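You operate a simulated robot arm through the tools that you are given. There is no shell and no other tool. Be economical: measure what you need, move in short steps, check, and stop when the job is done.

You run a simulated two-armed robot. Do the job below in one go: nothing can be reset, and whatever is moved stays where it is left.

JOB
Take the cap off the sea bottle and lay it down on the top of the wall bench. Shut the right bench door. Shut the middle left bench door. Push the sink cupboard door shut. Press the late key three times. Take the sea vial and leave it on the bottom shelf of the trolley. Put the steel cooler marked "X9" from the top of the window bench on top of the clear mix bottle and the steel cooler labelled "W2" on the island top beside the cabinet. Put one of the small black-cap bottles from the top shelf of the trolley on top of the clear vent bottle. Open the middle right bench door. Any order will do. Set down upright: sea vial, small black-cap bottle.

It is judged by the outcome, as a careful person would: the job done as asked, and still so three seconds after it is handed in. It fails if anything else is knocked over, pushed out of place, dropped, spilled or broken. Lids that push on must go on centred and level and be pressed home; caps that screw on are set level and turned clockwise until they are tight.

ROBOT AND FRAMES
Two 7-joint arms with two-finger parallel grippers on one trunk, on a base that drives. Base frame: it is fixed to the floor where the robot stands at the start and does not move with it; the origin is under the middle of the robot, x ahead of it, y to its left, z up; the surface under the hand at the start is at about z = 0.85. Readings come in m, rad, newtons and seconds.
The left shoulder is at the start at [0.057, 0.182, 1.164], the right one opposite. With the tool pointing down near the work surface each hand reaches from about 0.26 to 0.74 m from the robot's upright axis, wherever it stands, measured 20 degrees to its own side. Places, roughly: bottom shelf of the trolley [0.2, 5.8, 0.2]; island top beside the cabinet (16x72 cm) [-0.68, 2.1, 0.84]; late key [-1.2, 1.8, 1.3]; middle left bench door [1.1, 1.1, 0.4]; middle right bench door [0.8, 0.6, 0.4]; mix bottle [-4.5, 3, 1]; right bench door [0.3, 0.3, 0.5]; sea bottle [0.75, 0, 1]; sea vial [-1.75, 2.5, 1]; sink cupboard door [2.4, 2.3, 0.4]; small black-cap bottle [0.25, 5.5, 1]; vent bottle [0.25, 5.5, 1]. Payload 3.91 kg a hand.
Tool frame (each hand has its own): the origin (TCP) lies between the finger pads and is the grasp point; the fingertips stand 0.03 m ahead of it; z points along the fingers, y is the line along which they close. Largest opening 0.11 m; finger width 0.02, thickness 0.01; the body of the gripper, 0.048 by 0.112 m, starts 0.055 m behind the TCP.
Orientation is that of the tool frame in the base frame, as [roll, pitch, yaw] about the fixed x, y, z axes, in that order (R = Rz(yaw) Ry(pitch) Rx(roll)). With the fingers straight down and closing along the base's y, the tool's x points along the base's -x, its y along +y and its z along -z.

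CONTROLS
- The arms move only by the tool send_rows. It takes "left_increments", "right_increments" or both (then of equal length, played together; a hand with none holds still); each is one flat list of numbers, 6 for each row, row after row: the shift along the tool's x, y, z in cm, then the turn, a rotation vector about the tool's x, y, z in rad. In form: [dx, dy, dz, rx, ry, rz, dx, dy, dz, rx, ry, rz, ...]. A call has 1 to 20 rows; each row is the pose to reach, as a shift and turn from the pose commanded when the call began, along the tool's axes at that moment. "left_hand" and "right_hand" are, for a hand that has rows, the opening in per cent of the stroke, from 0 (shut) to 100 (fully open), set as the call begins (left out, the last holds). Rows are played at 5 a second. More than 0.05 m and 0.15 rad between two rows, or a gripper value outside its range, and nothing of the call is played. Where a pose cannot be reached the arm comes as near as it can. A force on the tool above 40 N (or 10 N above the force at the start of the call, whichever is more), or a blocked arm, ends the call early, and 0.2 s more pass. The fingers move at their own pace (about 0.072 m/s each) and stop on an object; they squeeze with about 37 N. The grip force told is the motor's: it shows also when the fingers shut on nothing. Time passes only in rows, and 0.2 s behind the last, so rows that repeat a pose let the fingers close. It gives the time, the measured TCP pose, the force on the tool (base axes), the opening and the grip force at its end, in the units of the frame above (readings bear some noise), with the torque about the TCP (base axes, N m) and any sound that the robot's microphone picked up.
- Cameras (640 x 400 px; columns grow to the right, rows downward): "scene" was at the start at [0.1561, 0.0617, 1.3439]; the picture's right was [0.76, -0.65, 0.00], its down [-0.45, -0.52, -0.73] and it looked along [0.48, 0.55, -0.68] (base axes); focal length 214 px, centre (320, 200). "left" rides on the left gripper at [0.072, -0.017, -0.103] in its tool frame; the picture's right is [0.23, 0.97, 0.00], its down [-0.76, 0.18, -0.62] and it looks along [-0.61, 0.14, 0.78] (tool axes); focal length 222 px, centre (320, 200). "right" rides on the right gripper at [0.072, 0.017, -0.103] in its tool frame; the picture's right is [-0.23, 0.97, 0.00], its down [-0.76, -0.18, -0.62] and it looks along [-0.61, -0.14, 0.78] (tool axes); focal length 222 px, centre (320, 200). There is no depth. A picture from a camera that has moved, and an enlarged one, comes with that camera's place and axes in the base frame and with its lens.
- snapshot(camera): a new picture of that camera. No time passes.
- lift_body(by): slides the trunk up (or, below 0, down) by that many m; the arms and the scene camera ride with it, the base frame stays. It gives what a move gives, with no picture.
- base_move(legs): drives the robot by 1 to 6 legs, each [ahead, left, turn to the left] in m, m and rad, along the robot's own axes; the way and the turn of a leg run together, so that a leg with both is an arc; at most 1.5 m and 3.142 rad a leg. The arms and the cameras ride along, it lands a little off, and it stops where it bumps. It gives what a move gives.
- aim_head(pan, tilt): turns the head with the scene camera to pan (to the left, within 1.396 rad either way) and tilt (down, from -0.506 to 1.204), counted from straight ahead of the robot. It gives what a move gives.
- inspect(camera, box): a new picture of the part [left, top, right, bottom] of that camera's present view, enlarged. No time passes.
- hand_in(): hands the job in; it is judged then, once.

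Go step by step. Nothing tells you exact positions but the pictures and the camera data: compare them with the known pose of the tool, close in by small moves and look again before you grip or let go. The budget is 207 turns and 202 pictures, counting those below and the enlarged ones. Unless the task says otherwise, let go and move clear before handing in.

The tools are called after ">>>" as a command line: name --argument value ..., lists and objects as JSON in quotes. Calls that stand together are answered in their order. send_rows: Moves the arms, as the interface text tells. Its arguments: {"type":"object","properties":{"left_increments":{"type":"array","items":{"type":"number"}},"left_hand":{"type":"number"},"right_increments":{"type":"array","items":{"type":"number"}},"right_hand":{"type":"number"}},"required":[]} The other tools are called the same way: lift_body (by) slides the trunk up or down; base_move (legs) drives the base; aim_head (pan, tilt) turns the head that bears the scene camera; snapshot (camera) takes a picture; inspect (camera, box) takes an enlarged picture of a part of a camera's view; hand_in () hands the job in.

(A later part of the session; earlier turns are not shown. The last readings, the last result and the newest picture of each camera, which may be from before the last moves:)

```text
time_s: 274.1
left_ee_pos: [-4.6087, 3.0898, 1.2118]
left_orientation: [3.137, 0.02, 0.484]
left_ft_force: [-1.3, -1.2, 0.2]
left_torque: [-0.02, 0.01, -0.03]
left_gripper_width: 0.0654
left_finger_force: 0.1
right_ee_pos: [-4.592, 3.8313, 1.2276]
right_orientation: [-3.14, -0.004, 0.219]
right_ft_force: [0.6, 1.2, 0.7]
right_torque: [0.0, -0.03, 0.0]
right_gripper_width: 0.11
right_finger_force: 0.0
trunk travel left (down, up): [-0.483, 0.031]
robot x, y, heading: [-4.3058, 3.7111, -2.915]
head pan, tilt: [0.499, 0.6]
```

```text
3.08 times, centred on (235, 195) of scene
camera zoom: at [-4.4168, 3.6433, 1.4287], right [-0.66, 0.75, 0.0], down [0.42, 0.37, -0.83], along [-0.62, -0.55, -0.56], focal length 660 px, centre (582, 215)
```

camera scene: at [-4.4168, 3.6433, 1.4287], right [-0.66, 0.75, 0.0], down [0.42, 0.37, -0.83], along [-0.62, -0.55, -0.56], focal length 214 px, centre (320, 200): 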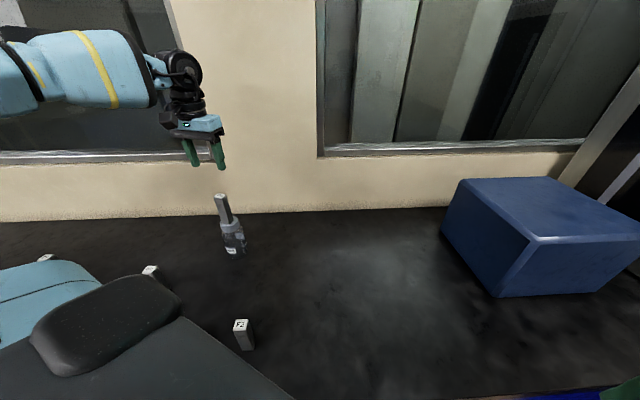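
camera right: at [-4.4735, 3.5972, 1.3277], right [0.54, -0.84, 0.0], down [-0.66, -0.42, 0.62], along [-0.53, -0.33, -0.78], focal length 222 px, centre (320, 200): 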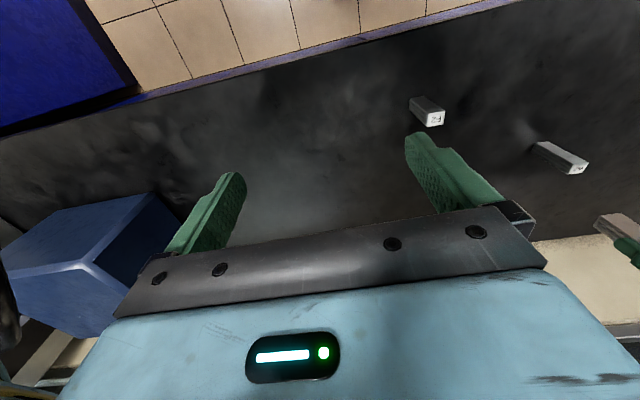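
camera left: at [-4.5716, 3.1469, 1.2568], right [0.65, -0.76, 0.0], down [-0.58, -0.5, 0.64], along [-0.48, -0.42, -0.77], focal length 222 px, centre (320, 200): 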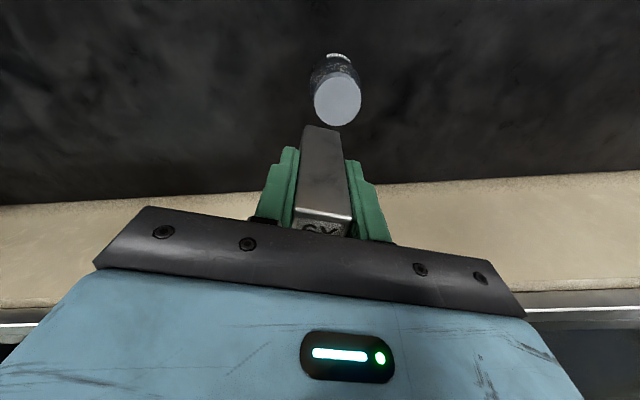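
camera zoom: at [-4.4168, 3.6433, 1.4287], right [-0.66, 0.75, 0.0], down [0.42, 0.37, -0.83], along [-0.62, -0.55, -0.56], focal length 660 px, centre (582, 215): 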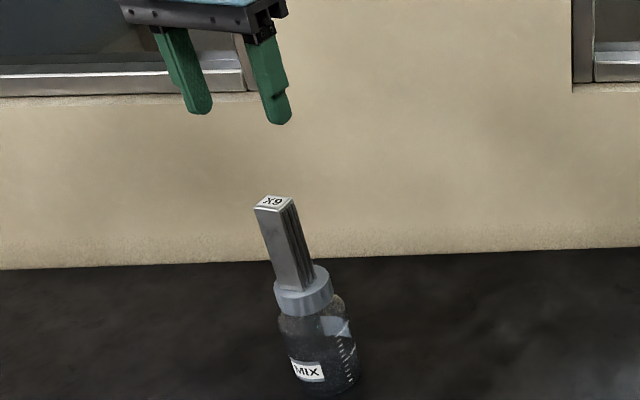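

X9 stands centred on MIX. Retract, turn back, and go for W2 with the left hand.

>>> send_rows --left_increments '[4, 0, 0, 0, 0, 0, 8, 0, 0, 0, 0, 0, 12, 0, 0, 0, 0, 0]' --left_hand 100

>>> base_move --legs '[[0.0, 0.0, 0.55]]'

>>> snapshot --camera "left"

>>> snapshot --camera "scene"

```text
time_s: 274.9
left_ee_pos: [-4.5006, 3.1442, 1.2052]
left_orientation: [3.138, 0.02, 0.486]
left_ft_force: [-0.1, 0.0, -0.7]
left_torque: [0.02, 0.02, 0.02]
left_gripper_width: 0.1102
left_finger_force: 0.0
right_ee_pos: [-4.5917, 3.8305, 1.2266]
right_orientation: [-3.139, -0.004, 0.219]
right_ft_force: [0.4, -0.3, 0.0]
right_torque: [0.04, -0.05, 0.0]
right_gripper_width: 0.11
right_finger_force: 0.0
trunk travel left (down, up): [-0.483, 0.031]
robot x, y, heading: [-4.2991, 3.7116, -2.914]
head pan, tilt: [0.499, 0.6]
```

```text
time_s: 276.9
left_ee_pos: [-4.173, 3.1244, 1.206]
left_orientation: [3.138, 0.019, 1.041]
left_ft_force: [0.3, -0.8, -0.2]
left_torque: [0.01, -0.05, -0.02]
left_gripper_width: 0.1102
left_finger_force: 0.1
right_ee_pos: [-4.6102, 3.6594, 1.2282]
right_orientation: [-3.14, -0.004, 0.772]
right_ft_force: [-0.6, -0.6, -0.5]
right_torque: [0.01, -0.04, 0.0]
right_gripper_width: 0.1102
right_finger_force: 0.1
trunk travel left (down, up): [-0.483, 0.031]
robot x, y, heading: [-4.3001, 3.7181, -2.365]
head pan, tilt: [0.499, 0.6]
```

```text
89 pictures are left
camera left: at [-4.1485, 3.1962, 1.3075], right [0.95, -0.3, 0.0], down [-0.23, -0.74, 0.64], along [-0.19, -0.61, -0.77], focal length 222 px, centre (320, 200)
```

left: 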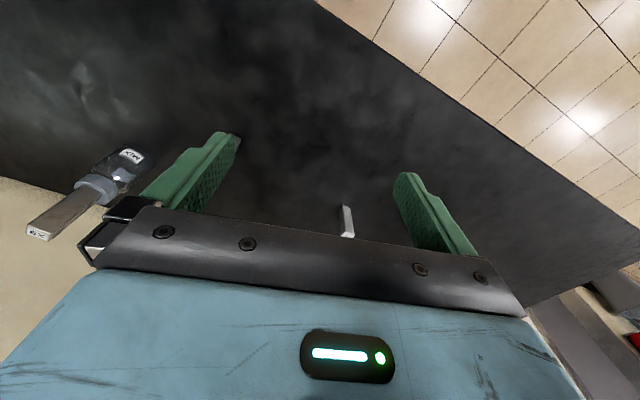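

```text
88 pictures are left
camera scene: at [-4.3622, 3.5912, 1.4286], right [-0.96, 0.29, 0.0], down [0.16, 0.54, -0.83], along [-0.24, -0.79, -0.56], focal length 214 px, centre (320, 200)
```

scene: 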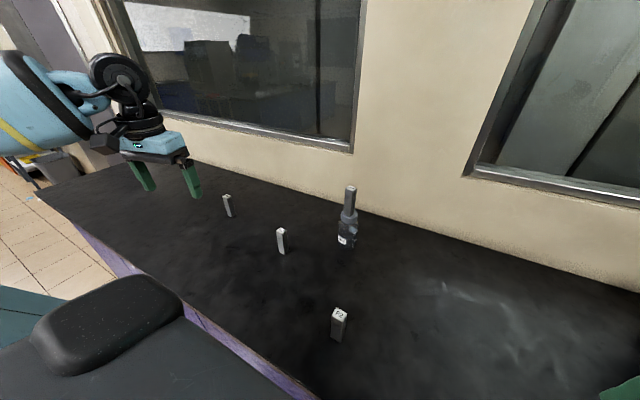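

>>> send_rows --left_increments '[-3, -2.8, 1, 0, 0, 0.06, -6, -5.6, 2, 0, 0, 0.12, -9, -8.4, 3, 0, 0, 0.18, -12, -11.2, 4, 0, 0, 0.256, -15, -13.8, 6, 0, 0, 0.256, -16.7, -15.3, 9, 0, 0, 0.256, -16.7, -15.3, 13, 0, 0, 0.256, -16.7, -15.3, 16.5, 0, 0, 0.256]'

>>> snapshot --camera "left"

>>> inspect --camera "scene" --box '[200, 140, 380, 270]'

```text
time_s: 278.7
left_ee_pos: [-4.3902, 3.0562, 1.0408]
left_orientation: [3.134, 0.019, 0.784]
left_ft_force: [-0.5, -0.8, 1.1]
left_torque: [0.01, -0.01, -0.02]
left_gripper_width: 0.1101
left_finger_force: 0.1
right_ee_pos: [-4.6117, 3.6593, 1.2266]
right_orientation: [-3.14, -0.003, 0.773]
right_ft_force: [-1.1, -0.6, 0.4]
right_torque: [0.01, -0.02, 0.0]
right_gripper_width: 0.11
right_finger_force: 0.0
trunk travel left (down, up): [-0.483, 0.031]
robot x, y, heading: [-4.3047, 3.7169, -2.364]
head pan, tilt: [0.499, 0.6]
```

```text
87 pictures are left
camera left: at [-4.3486, 3.1203, 1.1422], right [0.85, -0.53, 0.0], down [-0.41, -0.65, 0.64], along [-0.33, -0.54, -0.77], focal length 222 px, centre (320, 200)
```

left: 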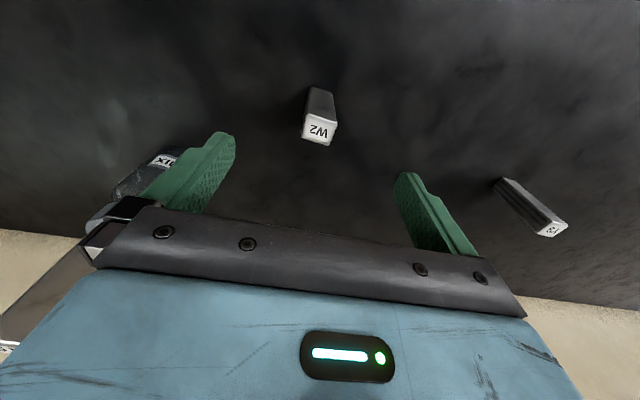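

```text
3.08 times, centred on (290, 205) of scene
camera zoom: at [-4.3627, 3.5905, 1.4284], right [-0.96, 0.29, 0.0], down [0.16, 0.54, -0.82], along [-0.24, -0.79, -0.57], focal length 660 px, centre (412, 185)
```

zoom: 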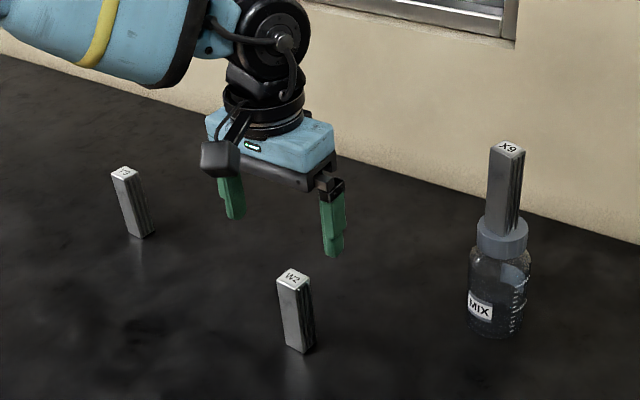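

Aligned over W2; descend, grip and lift.

>>> send_rows --left_increments '[-0.2, 0.2, 4, 0, 0, 0, -0.2, 0.2, 8, 0, 0, 0, -0.2, 0.2, 12, 0, 0, 0]'

>>> send_rows --left_increments '[0, 0, 0, 0, 0, 0, 0, 0, 0, 0, 0, 0, 0, 0, 0, 0, 0, 0, 0, 0, 0, 0, 0, 0, 0, 0, -2, 0, 0, 0, 0, 0, -6, 0, 0, 0, 1, 0, -10, 0, 0, 0, 4, 0, -14, 0, 0, 0, 7, 0, -18, 0, 0, 0, 11, 0, -21, 0, 0, 0]' --left_hand 0

>>> snapshot --camera "scene"

```text
time_s: 279.5
left_ee_pos: [-4.3916, 3.0484, 0.9223]
left_orientation: [3.134, 0.017, 0.783]
left_ft_force: [0.0, -1.0, -0.3]
left_torque: [0.02, 0.02, 0.04]
left_gripper_width: 0.1099
left_finger_force: 0.0
right_ee_pos: [-4.6112, 3.6594, 1.2266]
right_orientation: [-3.139, -0.005, 0.773]
right_ft_force: [-0.2, -0.3, 0.0]
right_torque: [0.01, -0.02, 0.01]
right_gripper_width: 0.1099
right_finger_force: 0.1
trunk travel left (down, up): [-0.483, 0.031]
robot x, y, heading: [-4.3021, 3.711, -2.363]
head pan, tilt: [0.499, 0.6]
```

```text
time_s: 281.7
left_ee_pos: [-4.3097, 3.1334, 1.1323]
left_orientation: [3.134, 0.02, 0.783]
left_ft_force: [0.4, 0.7, -0.6]
left_torque: [-0.01, 0.0, -0.02]
left_gripper_width: 0.0278
left_finger_force: 36.6
right_ee_pos: [-4.6087, 3.6611, 1.2285]
right_orientation: [3.141, -0.003, 0.771]
right_ft_force: [0.0, 0.8, -0.1]
right_torque: [0.03, 0.03, 0.03]
right_gripper_width: 0.1102
right_finger_force: 0.1
trunk travel left (down, up): [-0.483, 0.031]
robot x, y, heading: [-4.3005, 3.7117, -2.357]
head pan, tilt: [0.499, 0.6]
```

```text
85 pictures are left
camera scene: at [-4.3606, 3.5925, 1.4288], right [-0.96, 0.29, 0.0], down [0.16, 0.54, -0.83], along [-0.24, -0.79, -0.56], focal length 214 px, centre (320, 200)
```

scene: 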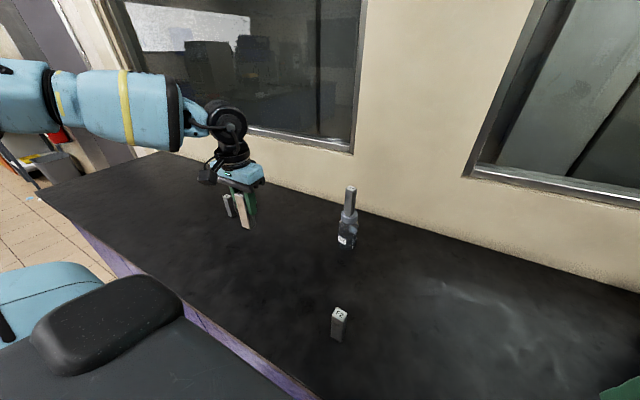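

W2 in hand. I drive back along the aisle toward the island's front.

>>> base_move --legs '[[-0.16, 0.0, 0.0], [0.0, 1.4, 0.0], [0.0, 1.4, 0.0], [0.0, 1.15, 0.0]]'

>>> base_move --legs '[[0.0, 0.0, -1.57], [-0.7, 0.0, 0.0], [0.0, -1.2, 0.0]]'

>>> aim_head --pan -0.2 --tilt 0.55

>>> snapshot --camera "scene"

```text
time_s: 317.1
left_ee_pos: [-1.3903, 0.4614, 1.1303]
left_orientation: [3.133, 0.018, 0.798]
left_ft_force: [-0.3, -0.5, -1.3]
left_torque: [-0.02, -0.01, 0.0]
left_gripper_width: 0.0279
left_finger_force: 36.7
right_ee_pos: [-1.6961, 0.9844, 1.2275]
right_orientation: [-3.14, -0.003, 0.788]
right_ft_force: [0.9, -0.8, -0.6]
right_torque: [0.0, 0.03, 0.0]
right_gripper_width: 0.1101
right_finger_force: 0.2
trunk travel left (down, up): [-0.483, 0.031]
robot x, y, heading: [-1.387, 1.0452, -2.343]
head pan, tilt: [0.499, 0.6]
```

```text
time_s: 335.1
left_ee_pos: [-0.6429, 1.4254, 1.1311]
left_orientation: [3.133, 0.017, -0.754]
left_ft_force: [0.8, -0.3, -2.8]
left_torque: [-0.02, 0.0, 0.01]
left_gripper_width: 0.0275
left_finger_force: 37.1
right_ee_pos: [-0.126, 1.7416, 1.2276]
right_orientation: [-3.14, -0.003, -0.764]
right_ft_force: [0.6, -0.6, -0.3]
right_torque: [-0.01, -0.03, -0.01]
right_gripper_width: 0.1101
right_finger_force: 0.0
trunk travel left (down, up): [-0.483, 0.031]
robot x, y, heading: [-0.0648, 1.4332, 2.383]
head pan, tilt: [0.499, 0.6]
```

```text
time_s: 336.1
left_ee_pos: [-0.6434, 1.4253, 1.1324]
left_orientation: [3.132, 0.017, -0.754]
left_ft_force: [-0.4, 0.0, -1.8]
left_torque: [-0.01, 0.0, 0.0]
left_gripper_width: 0.0275
left_finger_force: 37.0
right_ee_pos: [-0.1246, 1.7428, 1.2277]
right_orientation: [-3.14, -0.003, -0.763]
right_ft_force: [-0.3, -0.2, 0.2]
right_torque: [-0.05, 0.01, 0.03]
right_gripper_width: 0.1102
right_finger_force: 0.1
trunk travel left (down, up): [-0.483, 0.031]
robot x, y, heading: [-0.0605, 1.437, 2.385]
head pan, tilt: [-0.201, 0.55]
```

```text
84 pictures are left
camera scene: at [-0.1511, 1.5422, 1.4331], right [0.82, 0.58, 0.0], down [0.3, -0.43, -0.85], along [-0.49, 0.7, -0.52], focal length 214 px, centre (320, 200)
```

scene: 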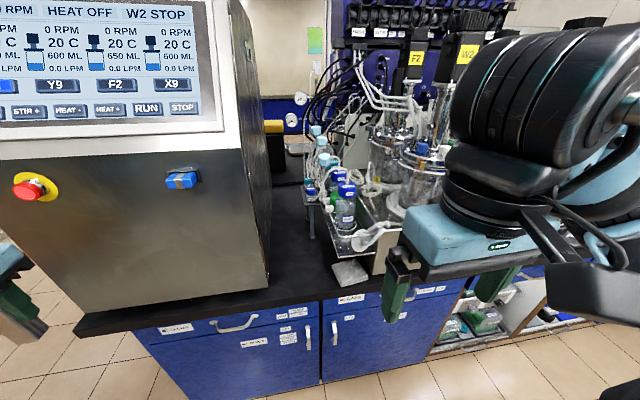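

The strip of island top between the cabinet and the glassware tray is in view. I inspect it.

>>> inspect --camera "scene" --box '[220, 170, 400, 310]'

```text
2.86 times, centred on (310, 240) of scene
camera zoom: at [-0.1511, 1.5422, 1.4331], right [0.82, 0.58, 0.0], down [0.3, -0.43, -0.85], along [-0.49, 0.7, -0.52], focal length 613 px, centre (349, 86)
```

zoom: 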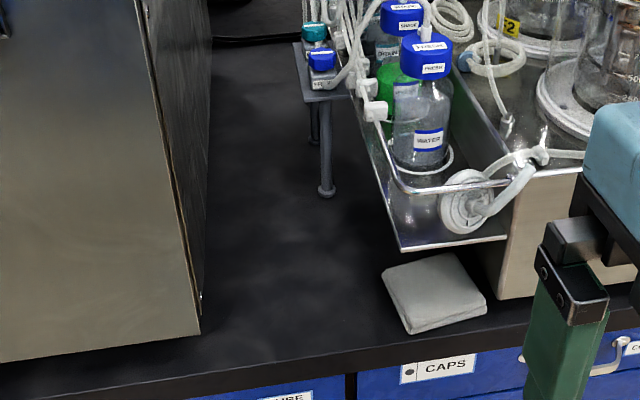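

The clear strip is s≈0.90–1.09. I tuck the left hand inward, reposition the base, and then reach into the strip.

>>> send_rows --left_increments '[2, -4, 0, 0, 0, 0, 4, -8, 0, 0, 0, 0, 6, -12, 0, 0, 0, 0, 7, -16, 0, 0, 0, 0]'

>>> base_move --legs '[[0.0, -0.26, -0.029], [0.18, 0.0, 0.0]]'

>>> aim_head --pan 0.2 --tilt 0.75

>>> snapshot --camera "scene"

>>> snapshot --camera "left"

```text
time_s: 337.1
left_ee_pos: [-0.4832, 1.4968, 1.1313]
left_orientation: [3.133, 0.017, -0.753]
left_ft_force: [1.0, 0.2, -1.0]
left_torque: [0.0, 0.0, -0.03]
left_gripper_width: 0.0279
left_finger_force: 36.9
right_ee_pos: [-0.1252, 1.7435, 1.228]
right_orientation: [-3.14, -0.004, -0.765]
right_ft_force: [0.3, 0.0, 0.1]
right_torque: [-0.03, 0.0, 0.02]
right_gripper_width: 0.1101
right_finger_force: 0.1
trunk travel left (down, up): [-0.483, 0.031]
robot x, y, heading: [-0.0661, 1.432, 2.385]
head pan, tilt: [-0.201, 0.55]
```

```text
time_s: 341.1
left_ee_pos: [-0.4297, 1.8195, 1.1297]
left_orientation: [3.134, 0.018, -0.781]
left_ft_force: [-1.1, 0.7, -2.1]
left_torque: [0.01, 0.01, -0.04]
left_gripper_width: 0.0282
left_finger_force: 37.2
right_ee_pos: [-0.0655, 2.0577, 1.2269]
right_orientation: [-3.141, -0.003, -0.791]
right_ft_force: [-0.5, 0.0, -1.3]
right_torque: [0.0, -0.01, -0.03]
right_gripper_width: 0.11
right_finger_force: 0.1
trunk travel left (down, up): [-0.483, 0.031]
robot x, y, heading: [-0.0068, 1.7464, 2.355]
head pan, tilt: [-0.201, 0.55]
```

```text
time_s: 342.0
left_ee_pos: [-0.4287, 1.8192, 1.1297]
left_orientation: [3.133, 0.017, -0.78]
left_ft_force: [0.8, 0.8, -1.1]
left_torque: [0.0, 0.01, -0.01]
left_gripper_width: 0.0277
left_finger_force: 37.5
right_ee_pos: [-0.0639, 2.0569, 1.2272]
right_orientation: [-3.14, -0.002, -0.791]
right_ft_force: [-0.3, 0.2, -0.1]
right_torque: [-0.01, 0.01, -0.03]
right_gripper_width: 0.1101
right_finger_force: 0.1
trunk travel left (down, up): [-0.483, 0.031]
robot x, y, heading: [-0.0076, 1.7492, 2.355]
head pan, tilt: [0.201, 0.75]
```

```text
82 pictures are left
camera scene: at [-0.1142, 1.8297, 1.4158], right [0.55, 0.83, 0.0], down [0.57, -0.38, -0.73], along [-0.61, 0.4, -0.68], focal length 214 px, centre (320, 200)
```

scene: 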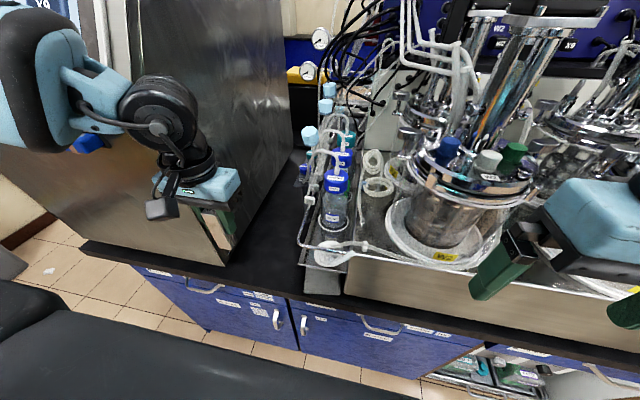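

```text
81 pictures are left
camera left: at [-0.3633, 1.7794, 1.2317], right [-0.52, -0.85, 0.0], down [-0.65, 0.41, 0.64], along [-0.55, 0.33, -0.77], focal length 222 px, centre (320, 200)
```

left: 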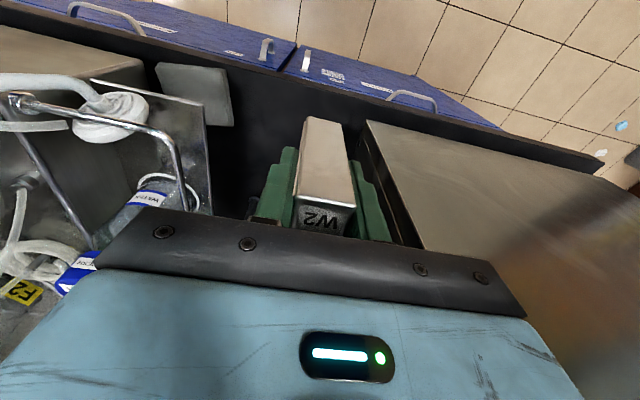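

The forearm could meet the cabinet's corner; I look at its clearance before moving in.

>>> aim_head --pan 0.75 --tilt 0.55

>>> snapshot --camera "scene"

```text
time_s: 343.0
left_ee_pos: [-0.4295, 1.8198, 1.1307]
left_orientation: [3.133, 0.018, -0.779]
left_ft_force: [0.1, -0.1, -1.2]
left_torque: [0.01, 0.02, 0.03]
left_gripper_width: 0.0278
left_finger_force: 36.8
right_ee_pos: [-0.065, 2.0581, 1.2275]
right_orientation: [-3.14, -0.002, -0.791]
right_ft_force: [0.8, 0.0, 0.5]
right_torque: [-0.02, 0.02, 0.0]
right_gripper_width: 0.1102
right_finger_force: 0.1
trunk travel left (down, up): [-0.483, 0.031]
robot x, y, heading: [-0.0095, 1.7495, 2.357]
head pan, tilt: [0.75, 0.55]
```

```text
80 pictures are left
camera scene: at [-0.1351, 1.7874, 1.433], right [0.03, 1.0, 0.0], down [0.52, -0.02, -0.85], along [-0.85, 0.03, -0.52], focal length 214 px, centre (320, 200)
```

scene: 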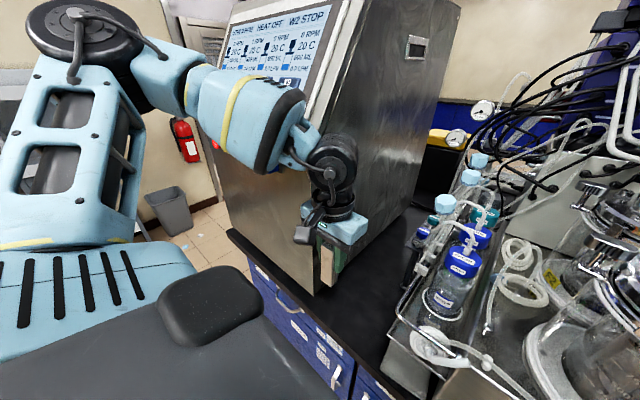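

Elbow is high-left and the forearm passes in front of the leaning screen. I advance in small steps and watch.

>>> send_rows --left_increments '[-1.5, -0.4, 0, 0, 0, 0, -3, -0.8, 0, 0, 0, 0, -4.5, -1.2, 0, 0, 0, 0, -6, -1.5, 0, 0, 0, 0]'

>>> snapshot --camera "scene"

>>> snapshot --camera "left"

```text
time_s: 344.0
left_ee_pos: [-0.4593, 1.8729, 1.1309]
left_orientation: [3.133, 0.019, -0.78]
left_ft_force: [0.3, 0.0, -1.2]
left_torque: [-0.02, -0.02, 0.0]
left_gripper_width: 0.0278
left_finger_force: 36.6
right_ee_pos: [-0.0629, 2.0581, 1.227]
right_orientation: [-3.14, -0.001, -0.791]
right_ft_force: [0.9, -0.3, 1.2]
right_torque: [-0.01, 0.0, -0.03]
right_gripper_width: 0.1101
right_finger_force: 0.1
trunk travel left (down, up): [-0.483, 0.031]
robot x, y, heading: [-0.0087, 1.75, 2.361]
head pan, tilt: [0.75, 0.55]
```

```text
79 pictures are left
camera scene: at [-0.1338, 1.7871, 1.4332], right [0.03, 1.0, 0.0], down [0.52, -0.02, -0.85], along [-0.85, 0.03, -0.52], focal length 214 px, centre (320, 200)
```

scene: 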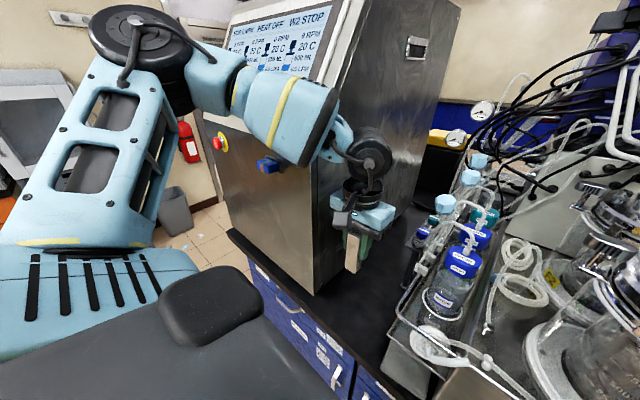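

```text
78 pictures are left
camera left: at [-0.3936, 1.8331, 1.2324], right [-0.52, -0.85, 0.0], down [-0.65, 0.41, 0.64], along [-0.55, 0.33, -0.77], focal length 222 px, centre (320, 200)
```

left: 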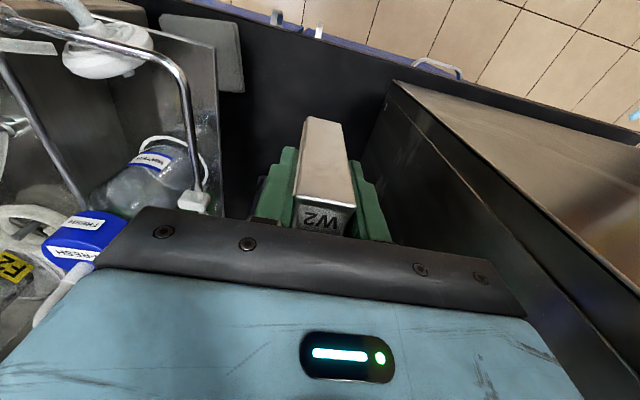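

Well centred between cabinet and tray. Forward 3 cm more, and begin lowering.

>>> send_rows --left_increments '[-1.5, 0, 0, 0, 0, 0, -3, 0, 0, 0, 0, 0, -3, 0, 3, 0, 0, 0, -3, 0, 6, 0, 0, 0, -3, 0, 9, 0, 0, 0, -3, 0, 12, 0, 0, 0]'

>>> snapshot --camera "scene"

>>> snapshot --camera "left"

```text
time_s: 345.6
left_ee_pos: [-0.4459, 1.9016, 1.0481]
left_orientation: [3.125, 0.102, -0.827]
left_ft_force: [-0.1, 0.2, -1.3]
left_torque: [0.03, -0.02, 0.01]
left_gripper_width: 0.028
left_finger_force: 37.3
right_ee_pos: [-0.0301, 2.0477, 1.2287]
right_orientation: [3.13, 0.019, -0.788]
right_ft_force: [-0.1, -0.7, -0.7]
right_torque: [-0.01, 0.07, -0.01]
right_gripper_width: 0.1098
right_finger_force: 0.0
trunk travel left (down, up): [-0.483, 0.031]
robot x, y, heading: [-0.0041, 1.7444, 2.357]
head pan, tilt: [0.75, 0.55]
stopped in row 6 (left hand): the arm was blocked; the commanded pose is now the measured one
```

```text
77 pictures are left
camera scene: at [-0.0945, 1.7757, 1.4351], right [0.03, 1.0, 0.01], down [0.5, -0.01, -0.87], along [-0.87, 0.03, -0.5], focal length 214 px, centre (320, 200)
```

scene: 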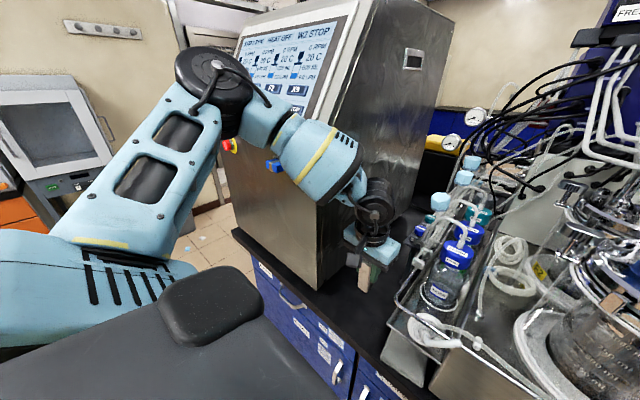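

```text
76 pictures are left
camera left: at [-0.3763, 1.8525, 1.1431], right [-0.56, -0.83, -0.01], down [-0.59, 0.4, 0.7], along [-0.57, 0.4, -0.71], focal length 222 px, centre (320, 200)
```

left: 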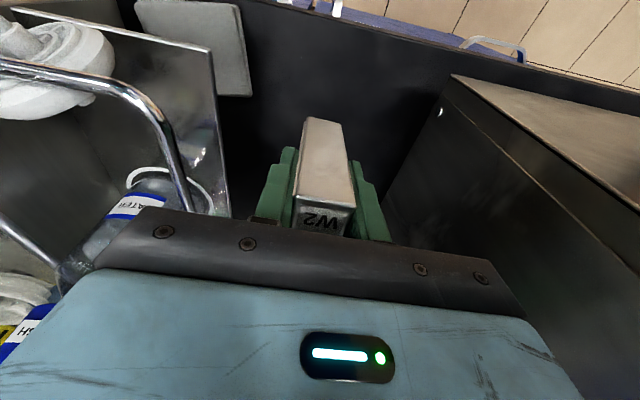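

The forearm touched the cabinet's corner. I back out and up, then shift the base right so the arm comes in more from straight ahead.

>>> send_rows --left_increments '[3, 0, -2, 0, 0, 0, 6, 0, -5, 0, 0.04, 0.02, 9, 0, -8, 0, 0.085, 0.04, 12, 0, -10, 0, 0.085, 0.04]'

>>> base_move --legs '[[0.0, -0.22, 0.0]]'

>>> send_rows --left_increments '[0, 4.5, 0, 0, 0, 0, 0, 9, 0, 0, 0, 0, 0, 13.5, 0, 0, 0, 0, 0, 18, 0, 0, 0, 0, 0, 22, 0, 0, 0, 0]'

>>> snapshot --camera "scene"

```text
time_s: 346.6
left_ee_pos: [-0.3911, 1.8163, 1.1226]
left_orientation: [3.138, -0.024, -0.84]
left_ft_force: [0.2, -0.5, -1.1]
left_torque: [0.03, -0.02, 0.01]
left_gripper_width: 0.0277
left_finger_force: 37.1
right_ee_pos: [-0.0621, 2.0589, 1.2273]
right_orientation: [3.141, -0.002, -0.79]
right_ft_force: [0.0, -0.1, 0.0]
right_torque: [-0.01, 0.04, 0.0]
right_gripper_width: 0.1102
right_finger_force: 0.0
trunk travel left (down, up): [-0.483, 0.031]
robot x, y, heading: [-0.0091, 1.7444, 2.355]
head pan, tilt: [0.75, 0.55]
```

```text
time_s: 349.1
left_ee_pos: [-0.2382, 1.9687, 1.1204]
left_orientation: [3.14, -0.024, -0.842]
left_ft_force: [0.8, -0.8, -2.0]
left_torque: [0.03, -0.04, -0.03]
left_gripper_width: 0.0278
left_finger_force: 36.8
right_ee_pos: [0.0903, 2.2129, 1.2276]
right_orientation: [-3.14, -0.003, -0.788]
right_ft_force: [0.3, -0.5, -0.6]
right_torque: [0.0, -0.04, 0.01]
right_gripper_width: 0.1099
right_finger_force: 0.0
trunk travel left (down, up): [-0.483, 0.031]
robot x, y, heading: [0.1497, 1.9021, 2.358]
head pan, tilt: [0.75, 0.55]
```

```text
time_s: 350.3
left_ee_pos: [-0.4007, 1.8226, 1.1204]
left_orientation: [-3.141, -0.027, -0.846]
left_ft_force: [0.5, -1.0, -1.3]
left_torque: [0.02, 0.03, -0.04]
left_gripper_width: 0.0274
left_finger_force: 37.0
right_ee_pos: [0.0902, 2.2121, 1.2273]
right_orientation: [-3.14, -0.003, -0.788]
right_ft_force: [0.6, 0.2, -0.2]
right_torque: [-0.02, 0.02, -0.01]
right_gripper_width: 0.11
right_finger_force: 0.0
trunk travel left (down, up): [-0.483, 0.031]
robot x, y, heading: [0.1508, 1.9052, 2.359]
head pan, tilt: [0.75, 0.55]
```

```text
75 pictures are left
camera scene: at [0.0199, 1.9409, 1.433], right [0.03, 1.0, 0.0], down [0.52, -0.02, -0.85], along [-0.85, 0.03, -0.52], focal length 214 px, centre (320, 200)
```

scene: 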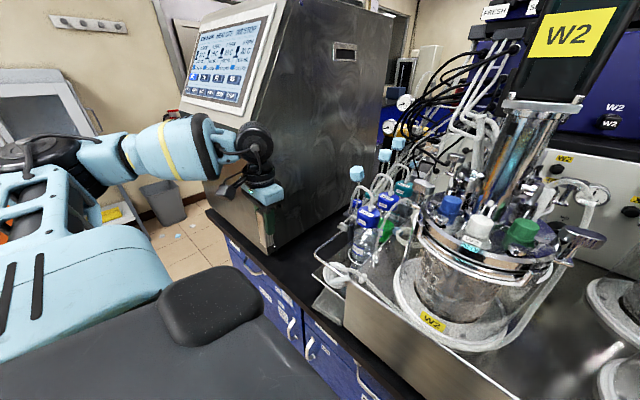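

Now the forearm points toward the strip. Advance and lower in steps.

>>> send_rows --left_increments '[-2.7, 0.4, 0, 0, -0.045, 0, -5.4, 0.8, 0, 0, -0.045, 0, -8.1, 1.2, 0, 0, -0.045, 0, -10.8, 1.6, 0, 0, -0.045, 0, -10.8, 1.6, 3, 0, -0.045, 0, -10.8, 1.6, 6, 0, -0.045, 0]'

>>> snapshot --camera "scene"

>>> snapshot --camera "left"

```text
time_s: 351.7
left_ee_pos: [-0.4859, 1.8931, 1.0578]
left_orientation: [3.14, 0.019, -0.842]
left_ft_force: [0.4, -0.6, -1.2]
left_torque: [-0.01, 0.0, 0.03]
left_gripper_width: 0.028
left_finger_force: 37.2
right_ee_pos: [0.0892, 2.2124, 1.2271]
right_orientation: [-3.14, -0.004, -0.79]
right_ft_force: [-0.2, -0.3, -0.2]
right_torque: [-0.01, -0.02, 0.01]
right_gripper_width: 0.1099
right_finger_force: 0.0
trunk travel left (down, up): [-0.483, 0.031]
robot x, y, heading: [0.1477, 1.9025, 2.365]
head pan, tilt: [0.75, 0.55]
```

```text
74 pictures are left
camera scene: at [0.0198, 1.9419, 1.433], right [0.03, 1.0, 0.0], down [0.52, -0.02, -0.85], along [-0.85, 0.03, -0.52], focal length 214 px, centre (320, 200)
```

scene: 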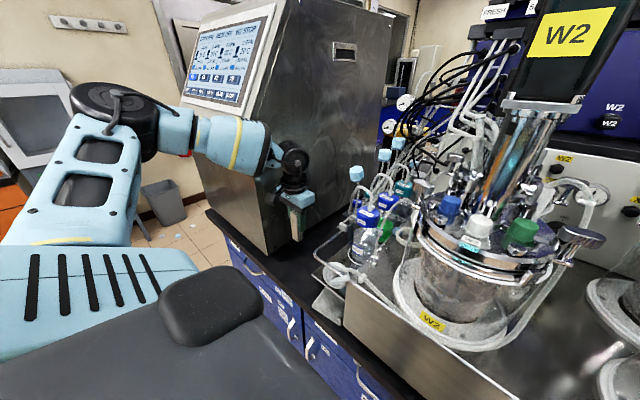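

```text
73 pictures are left
camera left: at [-0.4223, 1.8482, 1.1597], right [-0.58, -0.82, 0.0], down [-0.63, 0.44, 0.64], along [-0.52, 0.37, -0.77], focal length 222 px, centre (320, 200)
```

left: 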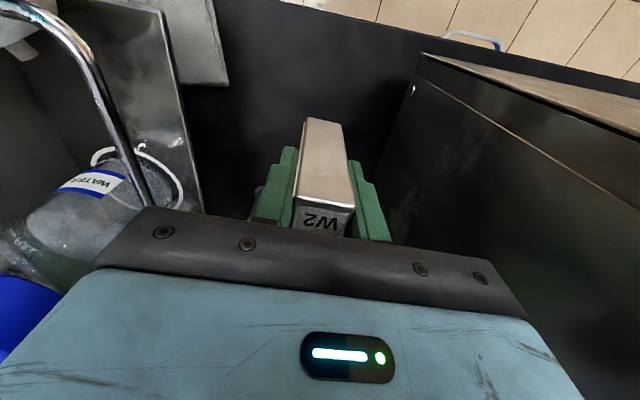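

>>> send_rows --left_increments '[0, 0, 2.5, 0, 0, 0, 0, 0, 5, 0, 0, 0, 0, 0, 7.5, 0, 0, 0, 0, 0, 10, 0, 0, 0, 0, 0, 11.5, 0, 0, 0]'

>>> snapshot --camera "scene"

```text
time_s: 352.9
left_ee_pos: [-0.4867, 1.8943, 0.9451]
left_orientation: [3.14, 0.02, -0.844]
left_ft_force: [-0.1, 1.1, -1.3]
left_torque: [0.0, -0.01, 0.01]
left_gripper_width: 0.0277
left_finger_force: 37.2
right_ee_pos: [0.0908, 2.2119, 1.2278]
right_orientation: [-3.139, -0.005, -0.787]
right_ft_force: [-0.9, 0.1, 0.4]
right_torque: [0.0, 0.02, 0.02]
right_gripper_width: 0.11
right_finger_force: 0.1
trunk travel left (down, up): [-0.483, 0.031]
robot x, y, heading: [0.1466, 1.9041, 2.355]
head pan, tilt: [0.75, 0.55]
```

```text
72 pictures are left
camera scene: at [0.0203, 1.9417, 1.4331], right [0.03, 1.0, 0.0], down [0.52, -0.02, -0.85], along [-0.85, 0.03, -0.52], focal length 214 px, centre (320, 200)
```

scene: 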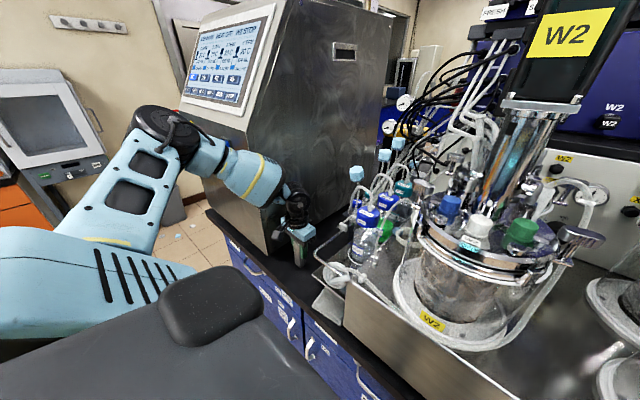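

Nearly down. Lower slowly to contact.

>>> send_rows --left_increments '[0, 0, 1, 0, 0, 0, 0, 0, 1.6, 0, 0, 0, 0, 0, 2, 0, 0, 0, 0, 0, 2.4, 0, 0, 0, 0, 0, 2.8, 0, 0, 0, 0, 0, 3.2, 0, 0, 0, 0, 0, 3.6, 0, 0, 0]'

```text
time_s: 354.6
left_ee_pos: [-0.4876, 1.896, 0.9152]
left_orientation: [3.14, 0.028, -0.846]
left_ft_force: [6.1, -7.1, 27.3]
left_torque: [-0.33, -0.67, -0.08]
left_gripper_width: 0.0279
left_finger_force: 37.0
right_ee_pos: [0.0924, 2.2097, 1.2279]
right_orientation: [3.142, 0.0, -0.789]
right_ft_force: [0.2, -0.7, -0.1]
right_torque: [-0.03, 0.01, -0.01]
right_gripper_width: 0.11
right_finger_force: 0.1
trunk travel left (down, up): [-0.483, 0.031]
robot x, y, heading: [0.1488, 1.8988, 2.358]
head pan, tilt: [0.75, 0.55]
stopped in row 7 (left hand): the force on the tool passed its limit at 40 N (the readings are from after the stop); the commanded pose is now the measured one
```

>>> send_rows --left_increments '[0, 0, -0.1, 0, 0, 0, 0, 0, -0.1, 0, 0, 0, 0, 0, -0.1, 0, 0, 0]' --left_hand 55

>>> send_rows --left_increments '[0, 0, -4, 0, 0, 0, 0, 0, -8, 0, 0, 0, 0, 0, -12, 0, 0, 0, 0, 0, -16, 0, 0, 0, 0, 0, -20, 0, 0, 0, 4, 0, -20, 0, 0, 0, 8, 0, -20, 0, 0, 0, 12, 0, -20, 0, 0, 0]'

>>> snapshot --camera "scene"

>>> snapshot --camera "left"

```text
time_s: 355.4
left_ee_pos: [-0.4897, 1.8952, 0.9106]
left_orientation: [3.14, 0.026, -0.845]
left_ft_force: [-0.7, 0.3, 0.7]
left_torque: [-0.02, -0.01, -0.01]
left_gripper_width: 0.0603
left_finger_force: 0.0
right_ee_pos: [0.09, 2.2122, 1.2271]
right_orientation: [-3.139, -0.004, -0.787]
right_ft_force: [-0.2, 0.1, -0.8]
right_torque: [-0.03, -0.01, 0.01]
right_gripper_width: 0.1097
right_finger_force: 0.0
trunk travel left (down, up): [-0.483, 0.031]
robot x, y, heading: [0.1449, 1.902, 2.36]
head pan, tilt: [0.75, 0.55]
```

```text
time_s: 357.1
left_ee_pos: [-0.4083, 1.8028, 1.1094]
left_orientation: [3.136, 0.024, -0.844]
left_ft_force: [0.5, -0.4, 0.3]
left_torque: [-0.01, 0.01, -0.01]
left_gripper_width: 0.0607
left_finger_force: 0.1
right_ee_pos: [0.0896, 2.211, 1.2281]
right_orientation: [-3.139, -0.002, -0.789]
right_ft_force: [0.2, 0.1, -0.5]
right_torque: [-0.04, 0.02, -0.01]
right_gripper_width: 0.1101
right_finger_force: 0.1
trunk travel left (down, up): [-0.483, 0.031]
robot x, y, heading: [0.144, 1.9026, 2.361]
head pan, tilt: [0.75, 0.55]
```

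```text
71 pictures are left
camera scene: at [0.0203, 1.9409, 1.4333], right [0.03, 1.0, 0.0], down [0.52, -0.02, -0.85], along [-0.85, 0.03, -0.52], focal length 214 px, centre (320, 200)
```

scene: 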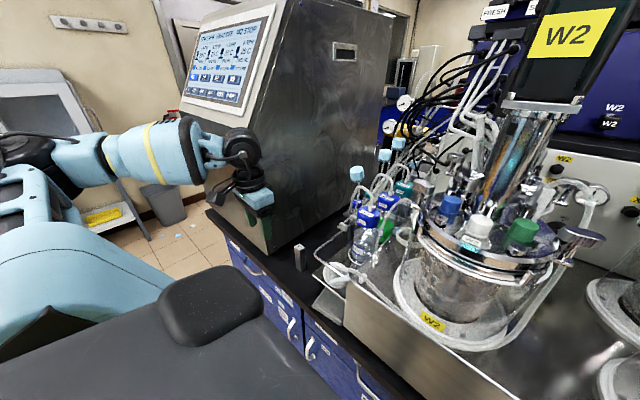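

```text
70 pictures are left
camera left: at [-0.3434, 1.7585, 1.2105], right [-0.58, -0.82, 0.0], down [-0.63, 0.44, 0.64], along [-0.52, 0.37, -0.77], focal length 222 px, centre (320, 200)
```

left: 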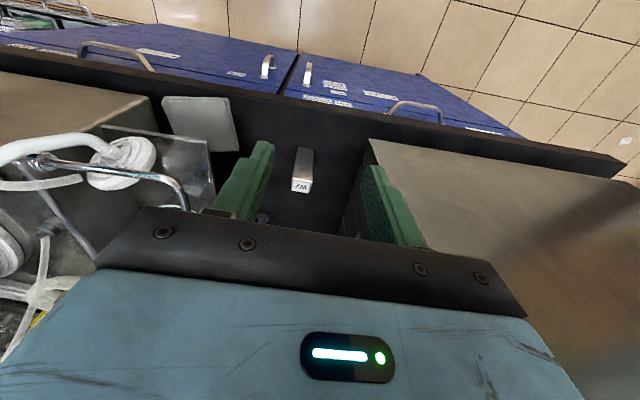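

W2 stands in the strip beside the cabinet. Next the sea vial at the island's back-left; I tuck the arm and drive around.

>>> send_rows --left_increments '[0, -5, 0, 0, 0, 0, 0, -10, 0, 0, 0, 0, 0, -15, 0, 0, 0, 0, 0, -20, 0, 0, 0, 0]' --left_hand 100

>>> base_move --legs '[[-0.2, 0.0, 0.0], [0.0, 1.4, 0.0], [0.0, 0.3, 0.0]]'

>>> base_move --legs '[[1.45, 0.0, 0.0], [0.7, 0.0, 0.0], [0.0, 0.0, -1.57]]'

>>> aim_head --pan 0.0 --tilt 0.55

>>> snapshot --camera "scene"

```text
time_s: 358.1
left_ee_pos: [-0.2557, 1.9384, 1.111]
left_orientation: [3.138, 0.023, -0.843]
left_ft_force: [0.2, 0.7, 0.0]
left_torque: [-0.03, 0.02, -0.02]
left_gripper_width: 0.11
left_finger_force: 0.1
right_ee_pos: [0.0917, 2.2138, 1.2267]
right_orientation: [3.141, -0.002, -0.79]
right_ft_force: [0.2, 0.8, 0.3]
right_torque: [-0.01, 0.01, 0.01]
right_gripper_width: 0.11
right_finger_force: 0.0
trunk travel left (down, up): [-0.483, 0.031]
robot x, y, heading: [0.146, 1.9041, 2.36]
head pan, tilt: [0.75, 0.55]
```

```text
time_s: 374.5
left_ee_pos: [-1.3016, 0.6091, 1.1098]
left_orientation: [3.138, 0.027, -0.848]
left_ft_force: [-0.5, 0.6, -0.6]
left_torque: [0.01, -0.05, 0.01]
left_gripper_width: 0.1099
left_finger_force: 0.1
right_ee_pos: [-0.9521, 0.8835, 1.2278]
right_orientation: [-3.14, -0.004, -0.795]
right_ft_force: [0.1, -0.4, 0.3]
right_torque: [-0.03, 0.01, -0.01]
right_gripper_width: 0.1103
right_finger_force: 0.0
trunk travel left (down, up): [-0.483, 0.031]
robot x, y, heading: [-0.8967, 0.5706, 2.354]
head pan, tilt: [0.75, 0.55]
```

```text
time_s: 389.1
left_ee_pos: [-2.4107, 2.5598, 1.1107]
left_orientation: [3.138, 0.026, -2.409]
left_ft_force: [0.6, -0.2, 0.4]
left_torque: [-0.02, 0.02, 0.02]
left_gripper_width: 0.11
left_finger_force: 0.0
right_ee_pos: [-2.1306, 2.2137, 1.2271]
right_orientation: [-3.139, -0.004, -2.353]
right_ft_force: [0.2, 0.3, -0.4]
right_torque: [0.0, 0.04, 0.01]
right_gripper_width: 0.1099
right_finger_force: 0.1
trunk travel left (down, up): [-0.483, 0.031]
robot x, y, heading: [-2.441, 2.1549, 0.794]
head pan, tilt: [0.75, 0.55]
```

```text
time_s: 390.2
left_ee_pos: [-2.4093, 2.5589, 1.1104]
left_orientation: [3.138, 0.025, -2.41]
left_ft_force: [-0.3, 0.9, 1.0]
left_torque: [-0.01, 0.0, -0.02]
left_gripper_width: 0.1102
left_finger_force: 0.0
right_ee_pos: [-2.1303, 2.2138, 1.2287]
right_orientation: [-3.139, -0.004, -2.352]
right_ft_force: [-0.1, 0.7, 0.0]
right_torque: [0.05, 0.01, 0.01]
right_gripper_width: 0.1099
right_finger_force: 0.0
trunk travel left (down, up): [-0.483, 0.031]
robot x, y, heading: [-2.4382, 2.1565, 0.796]
head pan, tilt: [0.0, 0.55]
```

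```text
69 pictures are left
camera scene: at [-2.3393, 2.2561, 1.4331], right [0.71, -0.7, 0.0], down [-0.37, -0.37, -0.85], along [0.6, 0.61, -0.52], focal length 214 px, centre (320, 200)
```

scene: 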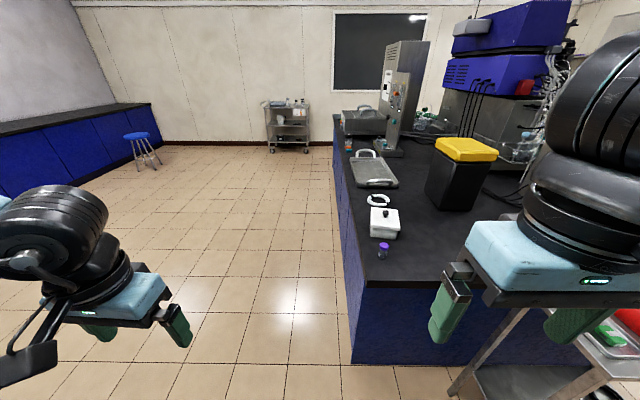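

The purple-capped small vial is at the island's near corner. I check its label and approach with the right hand.

>>> inspect --camera "scene" --box '[340, 190, 430, 270]'

>>> base_move --legs '[[0.17, 0.0, -0.01]]'

>>> snapshot --camera "right"

>>> snapshot --camera "scene"

```text
5.00 times, centred on (385, 230) of scene
camera zoom: at [-2.3393, 2.2561, 1.4331], right [0.71, -0.7, 0.0], down [-0.37, -0.37, -0.85], along [0.6, 0.61, -0.52], focal length 1072 px, centre (-5, 50)
```

zoom: 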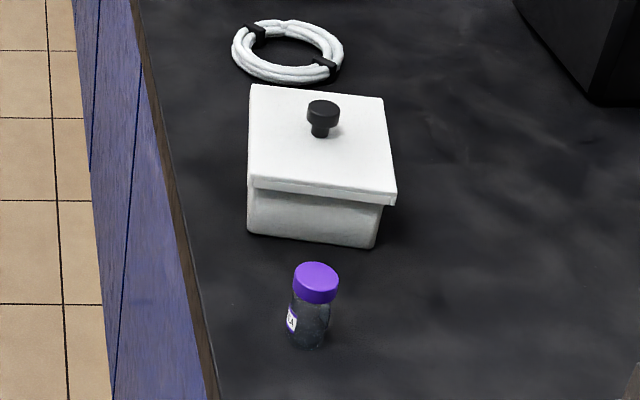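

```text
time_s: 391.7
left_ee_pos: [-2.2882, 2.6799, 1.1102]
left_orientation: [3.138, 0.027, -2.419]
left_ft_force: [0.5, 0.1, 0.5]
left_torque: [-0.02, 0.0, 0.03]
left_gripper_width: 0.1099
left_finger_force: 0.1
right_ee_pos: [-2.0113, 2.331, 1.2277]
right_orientation: [-3.14, -0.002, -2.361]
right_ft_force: [-0.3, 0.4, 0.2]
right_torque: [-0.01, -0.02, 0.01]
right_gripper_width: 0.1102
right_finger_force: 0.1
trunk travel left (down, up): [-0.483, 0.031]
robot x, y, heading: [-2.3201, 2.2777, 0.788]
head pan, tilt: [0.0, 0.55]
```

```text
67 pictures are left
camera right: at [-2.075, 2.2916, 1.331], right [-0.52, 0.85, 0.0], down [0.67, 0.41, 0.62], along [0.53, 0.32, -0.78], focal length 222 px, centre (320, 200)
```

right: 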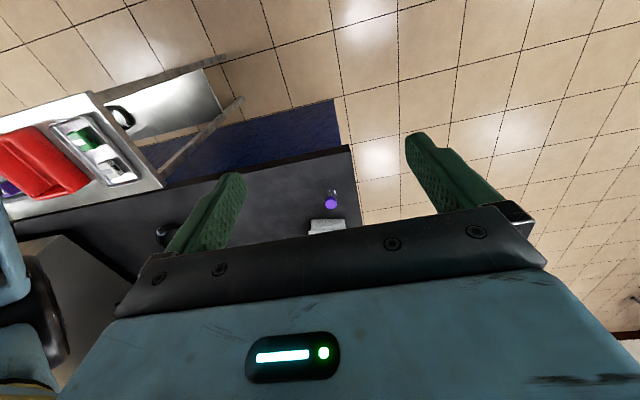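

```text
66 pictures are left
camera scene: at [-2.2198, 2.3749, 1.4332], right [0.71, -0.71, 0.0], down [-0.37, -0.37, -0.85], along [0.6, 0.6, -0.52], focal length 214 px, centre (320, 200)
```

scene: 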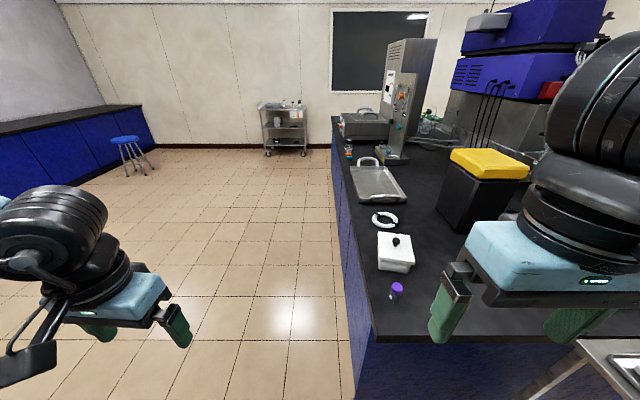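

It's the SEA vial. For the low trolley shelf I'll grasp it with the right hand tilted forward (35° below horizontal). I bring the hand to a pre-grasp pose.

>>> send_rows --right_increments '[-1.8, -0.5, 3.4, 0, -0.12, 0, -3.6, -1, 6.8, 0, -0.24, 0, -5.4, -1.5, 10.2, 0, -0.36, 0, -7.2, -2, 13.6, 0, -0.48, 0, -9, -2.5, 17, 0, -0.6, 0, -10.8, -3, 20.4, 0, -0.72, 0, -12.6, -3.5, 23.8, 0, -0.84, 0, -14.5, -4, 27, 0, -0.96, 0]' --right_hand 100

>>> snapshot --camera "right"

>>> snapshot --camera "scene"

```text
time_s: 393.5
left_ee_pos: [-2.2875, 2.6789, 1.1107]
left_orientation: [3.138, 0.027, -2.417]
left_ft_force: [-0.2, 0.0, -0.6]
left_torque: [-0.01, 0.01, 0.01]
left_gripper_width: 0.11
left_finger_force: 0.1
right_ee_pos: [-1.8983, 2.4132, 0.9908]
right_orientation: [3.13, 0.817, -2.354]
right_ft_force: [0.3, 0.2, 0.1]
right_torque: [0.01, 0.03, 0.0]
right_gripper_width: 0.1103
right_finger_force: 0.0
right hand out of reach, approached as far as the arm can: row 3, 4, 5, 6, 7, 8
trunk travel left (down, up): [-0.483, 0.031]
robot x, y, heading: [-2.3184, 2.2736, 0.786]
head pan, tilt: [0.0, 0.55]
```

```text
65 pictures are left
camera right: at [-1.9979, 2.3345, 1.0093], right [-0.59, 0.79, 0.17], down [0.18, -0.08, 0.98], along [0.79, 0.61, -0.09], focal length 222 px, centre (320, 200)
```

right: 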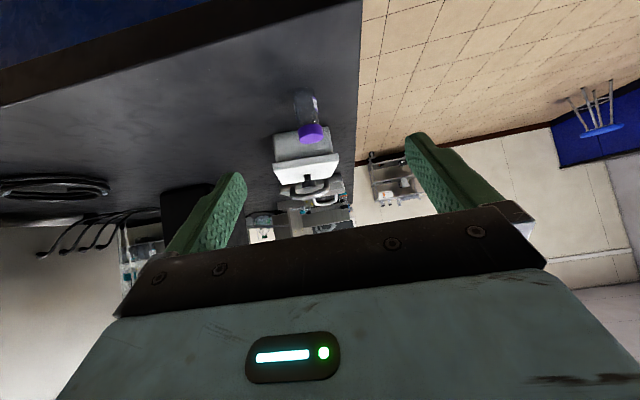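

```text
64 pictures are left
camera scene: at [-2.2196, 2.3752, 1.4331], right [0.71, -0.71, 0.0], down [-0.37, -0.37, -0.85], along [0.6, 0.6, -0.52], focal length 214 px, centre (320, 200)
```

scene: 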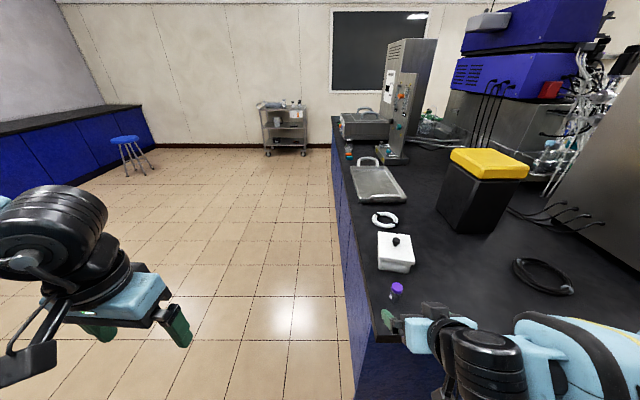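

>>> lift_body --by -0.1

>>> snapshot --camera "right"

```text
time_s: 394.8
left_ee_pos: [-2.2849, 2.6805, 0.9985]
left_orientation: [3.142, -0.021, -2.418]
left_ft_force: [-0.2, 0.1, 0.2]
left_torque: [0.01, 0.0, 0.01]
left_gripper_width: 0.1102
left_finger_force: 0.1
right_ee_pos: [-1.9188, 2.3946, 0.8014]
right_orientation: [3.128, 0.581, -2.354]
right_ft_force: [-0.6, -1.2, 0.5]
right_torque: [0.02, -0.01, 0.03]
right_gripper_width: 0.1098
right_finger_force: 0.1
trunk travel left (down, up): [-0.383, 0.131]
robot x, y, heading: [-2.3226, 2.2743, 0.784]
head pan, tilt: [0.0, 0.55]
```

```text
63 pictures are left
camera right: at [-2.0132, 2.322, 0.8489], right [-0.56, 0.82, 0.13], down [0.34, 0.08, 0.94], along [0.75, 0.57, -0.32], focal length 222 px, centre (320, 200)
```

right: 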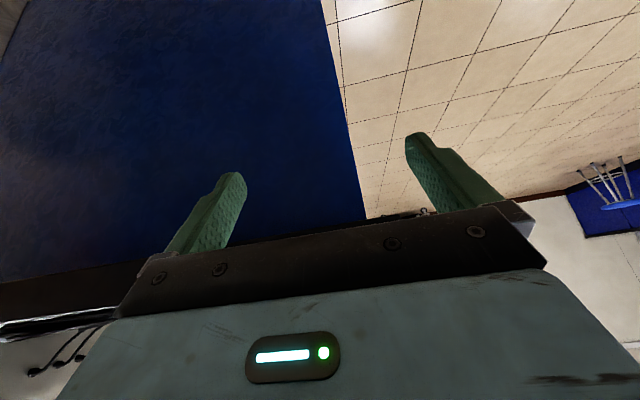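

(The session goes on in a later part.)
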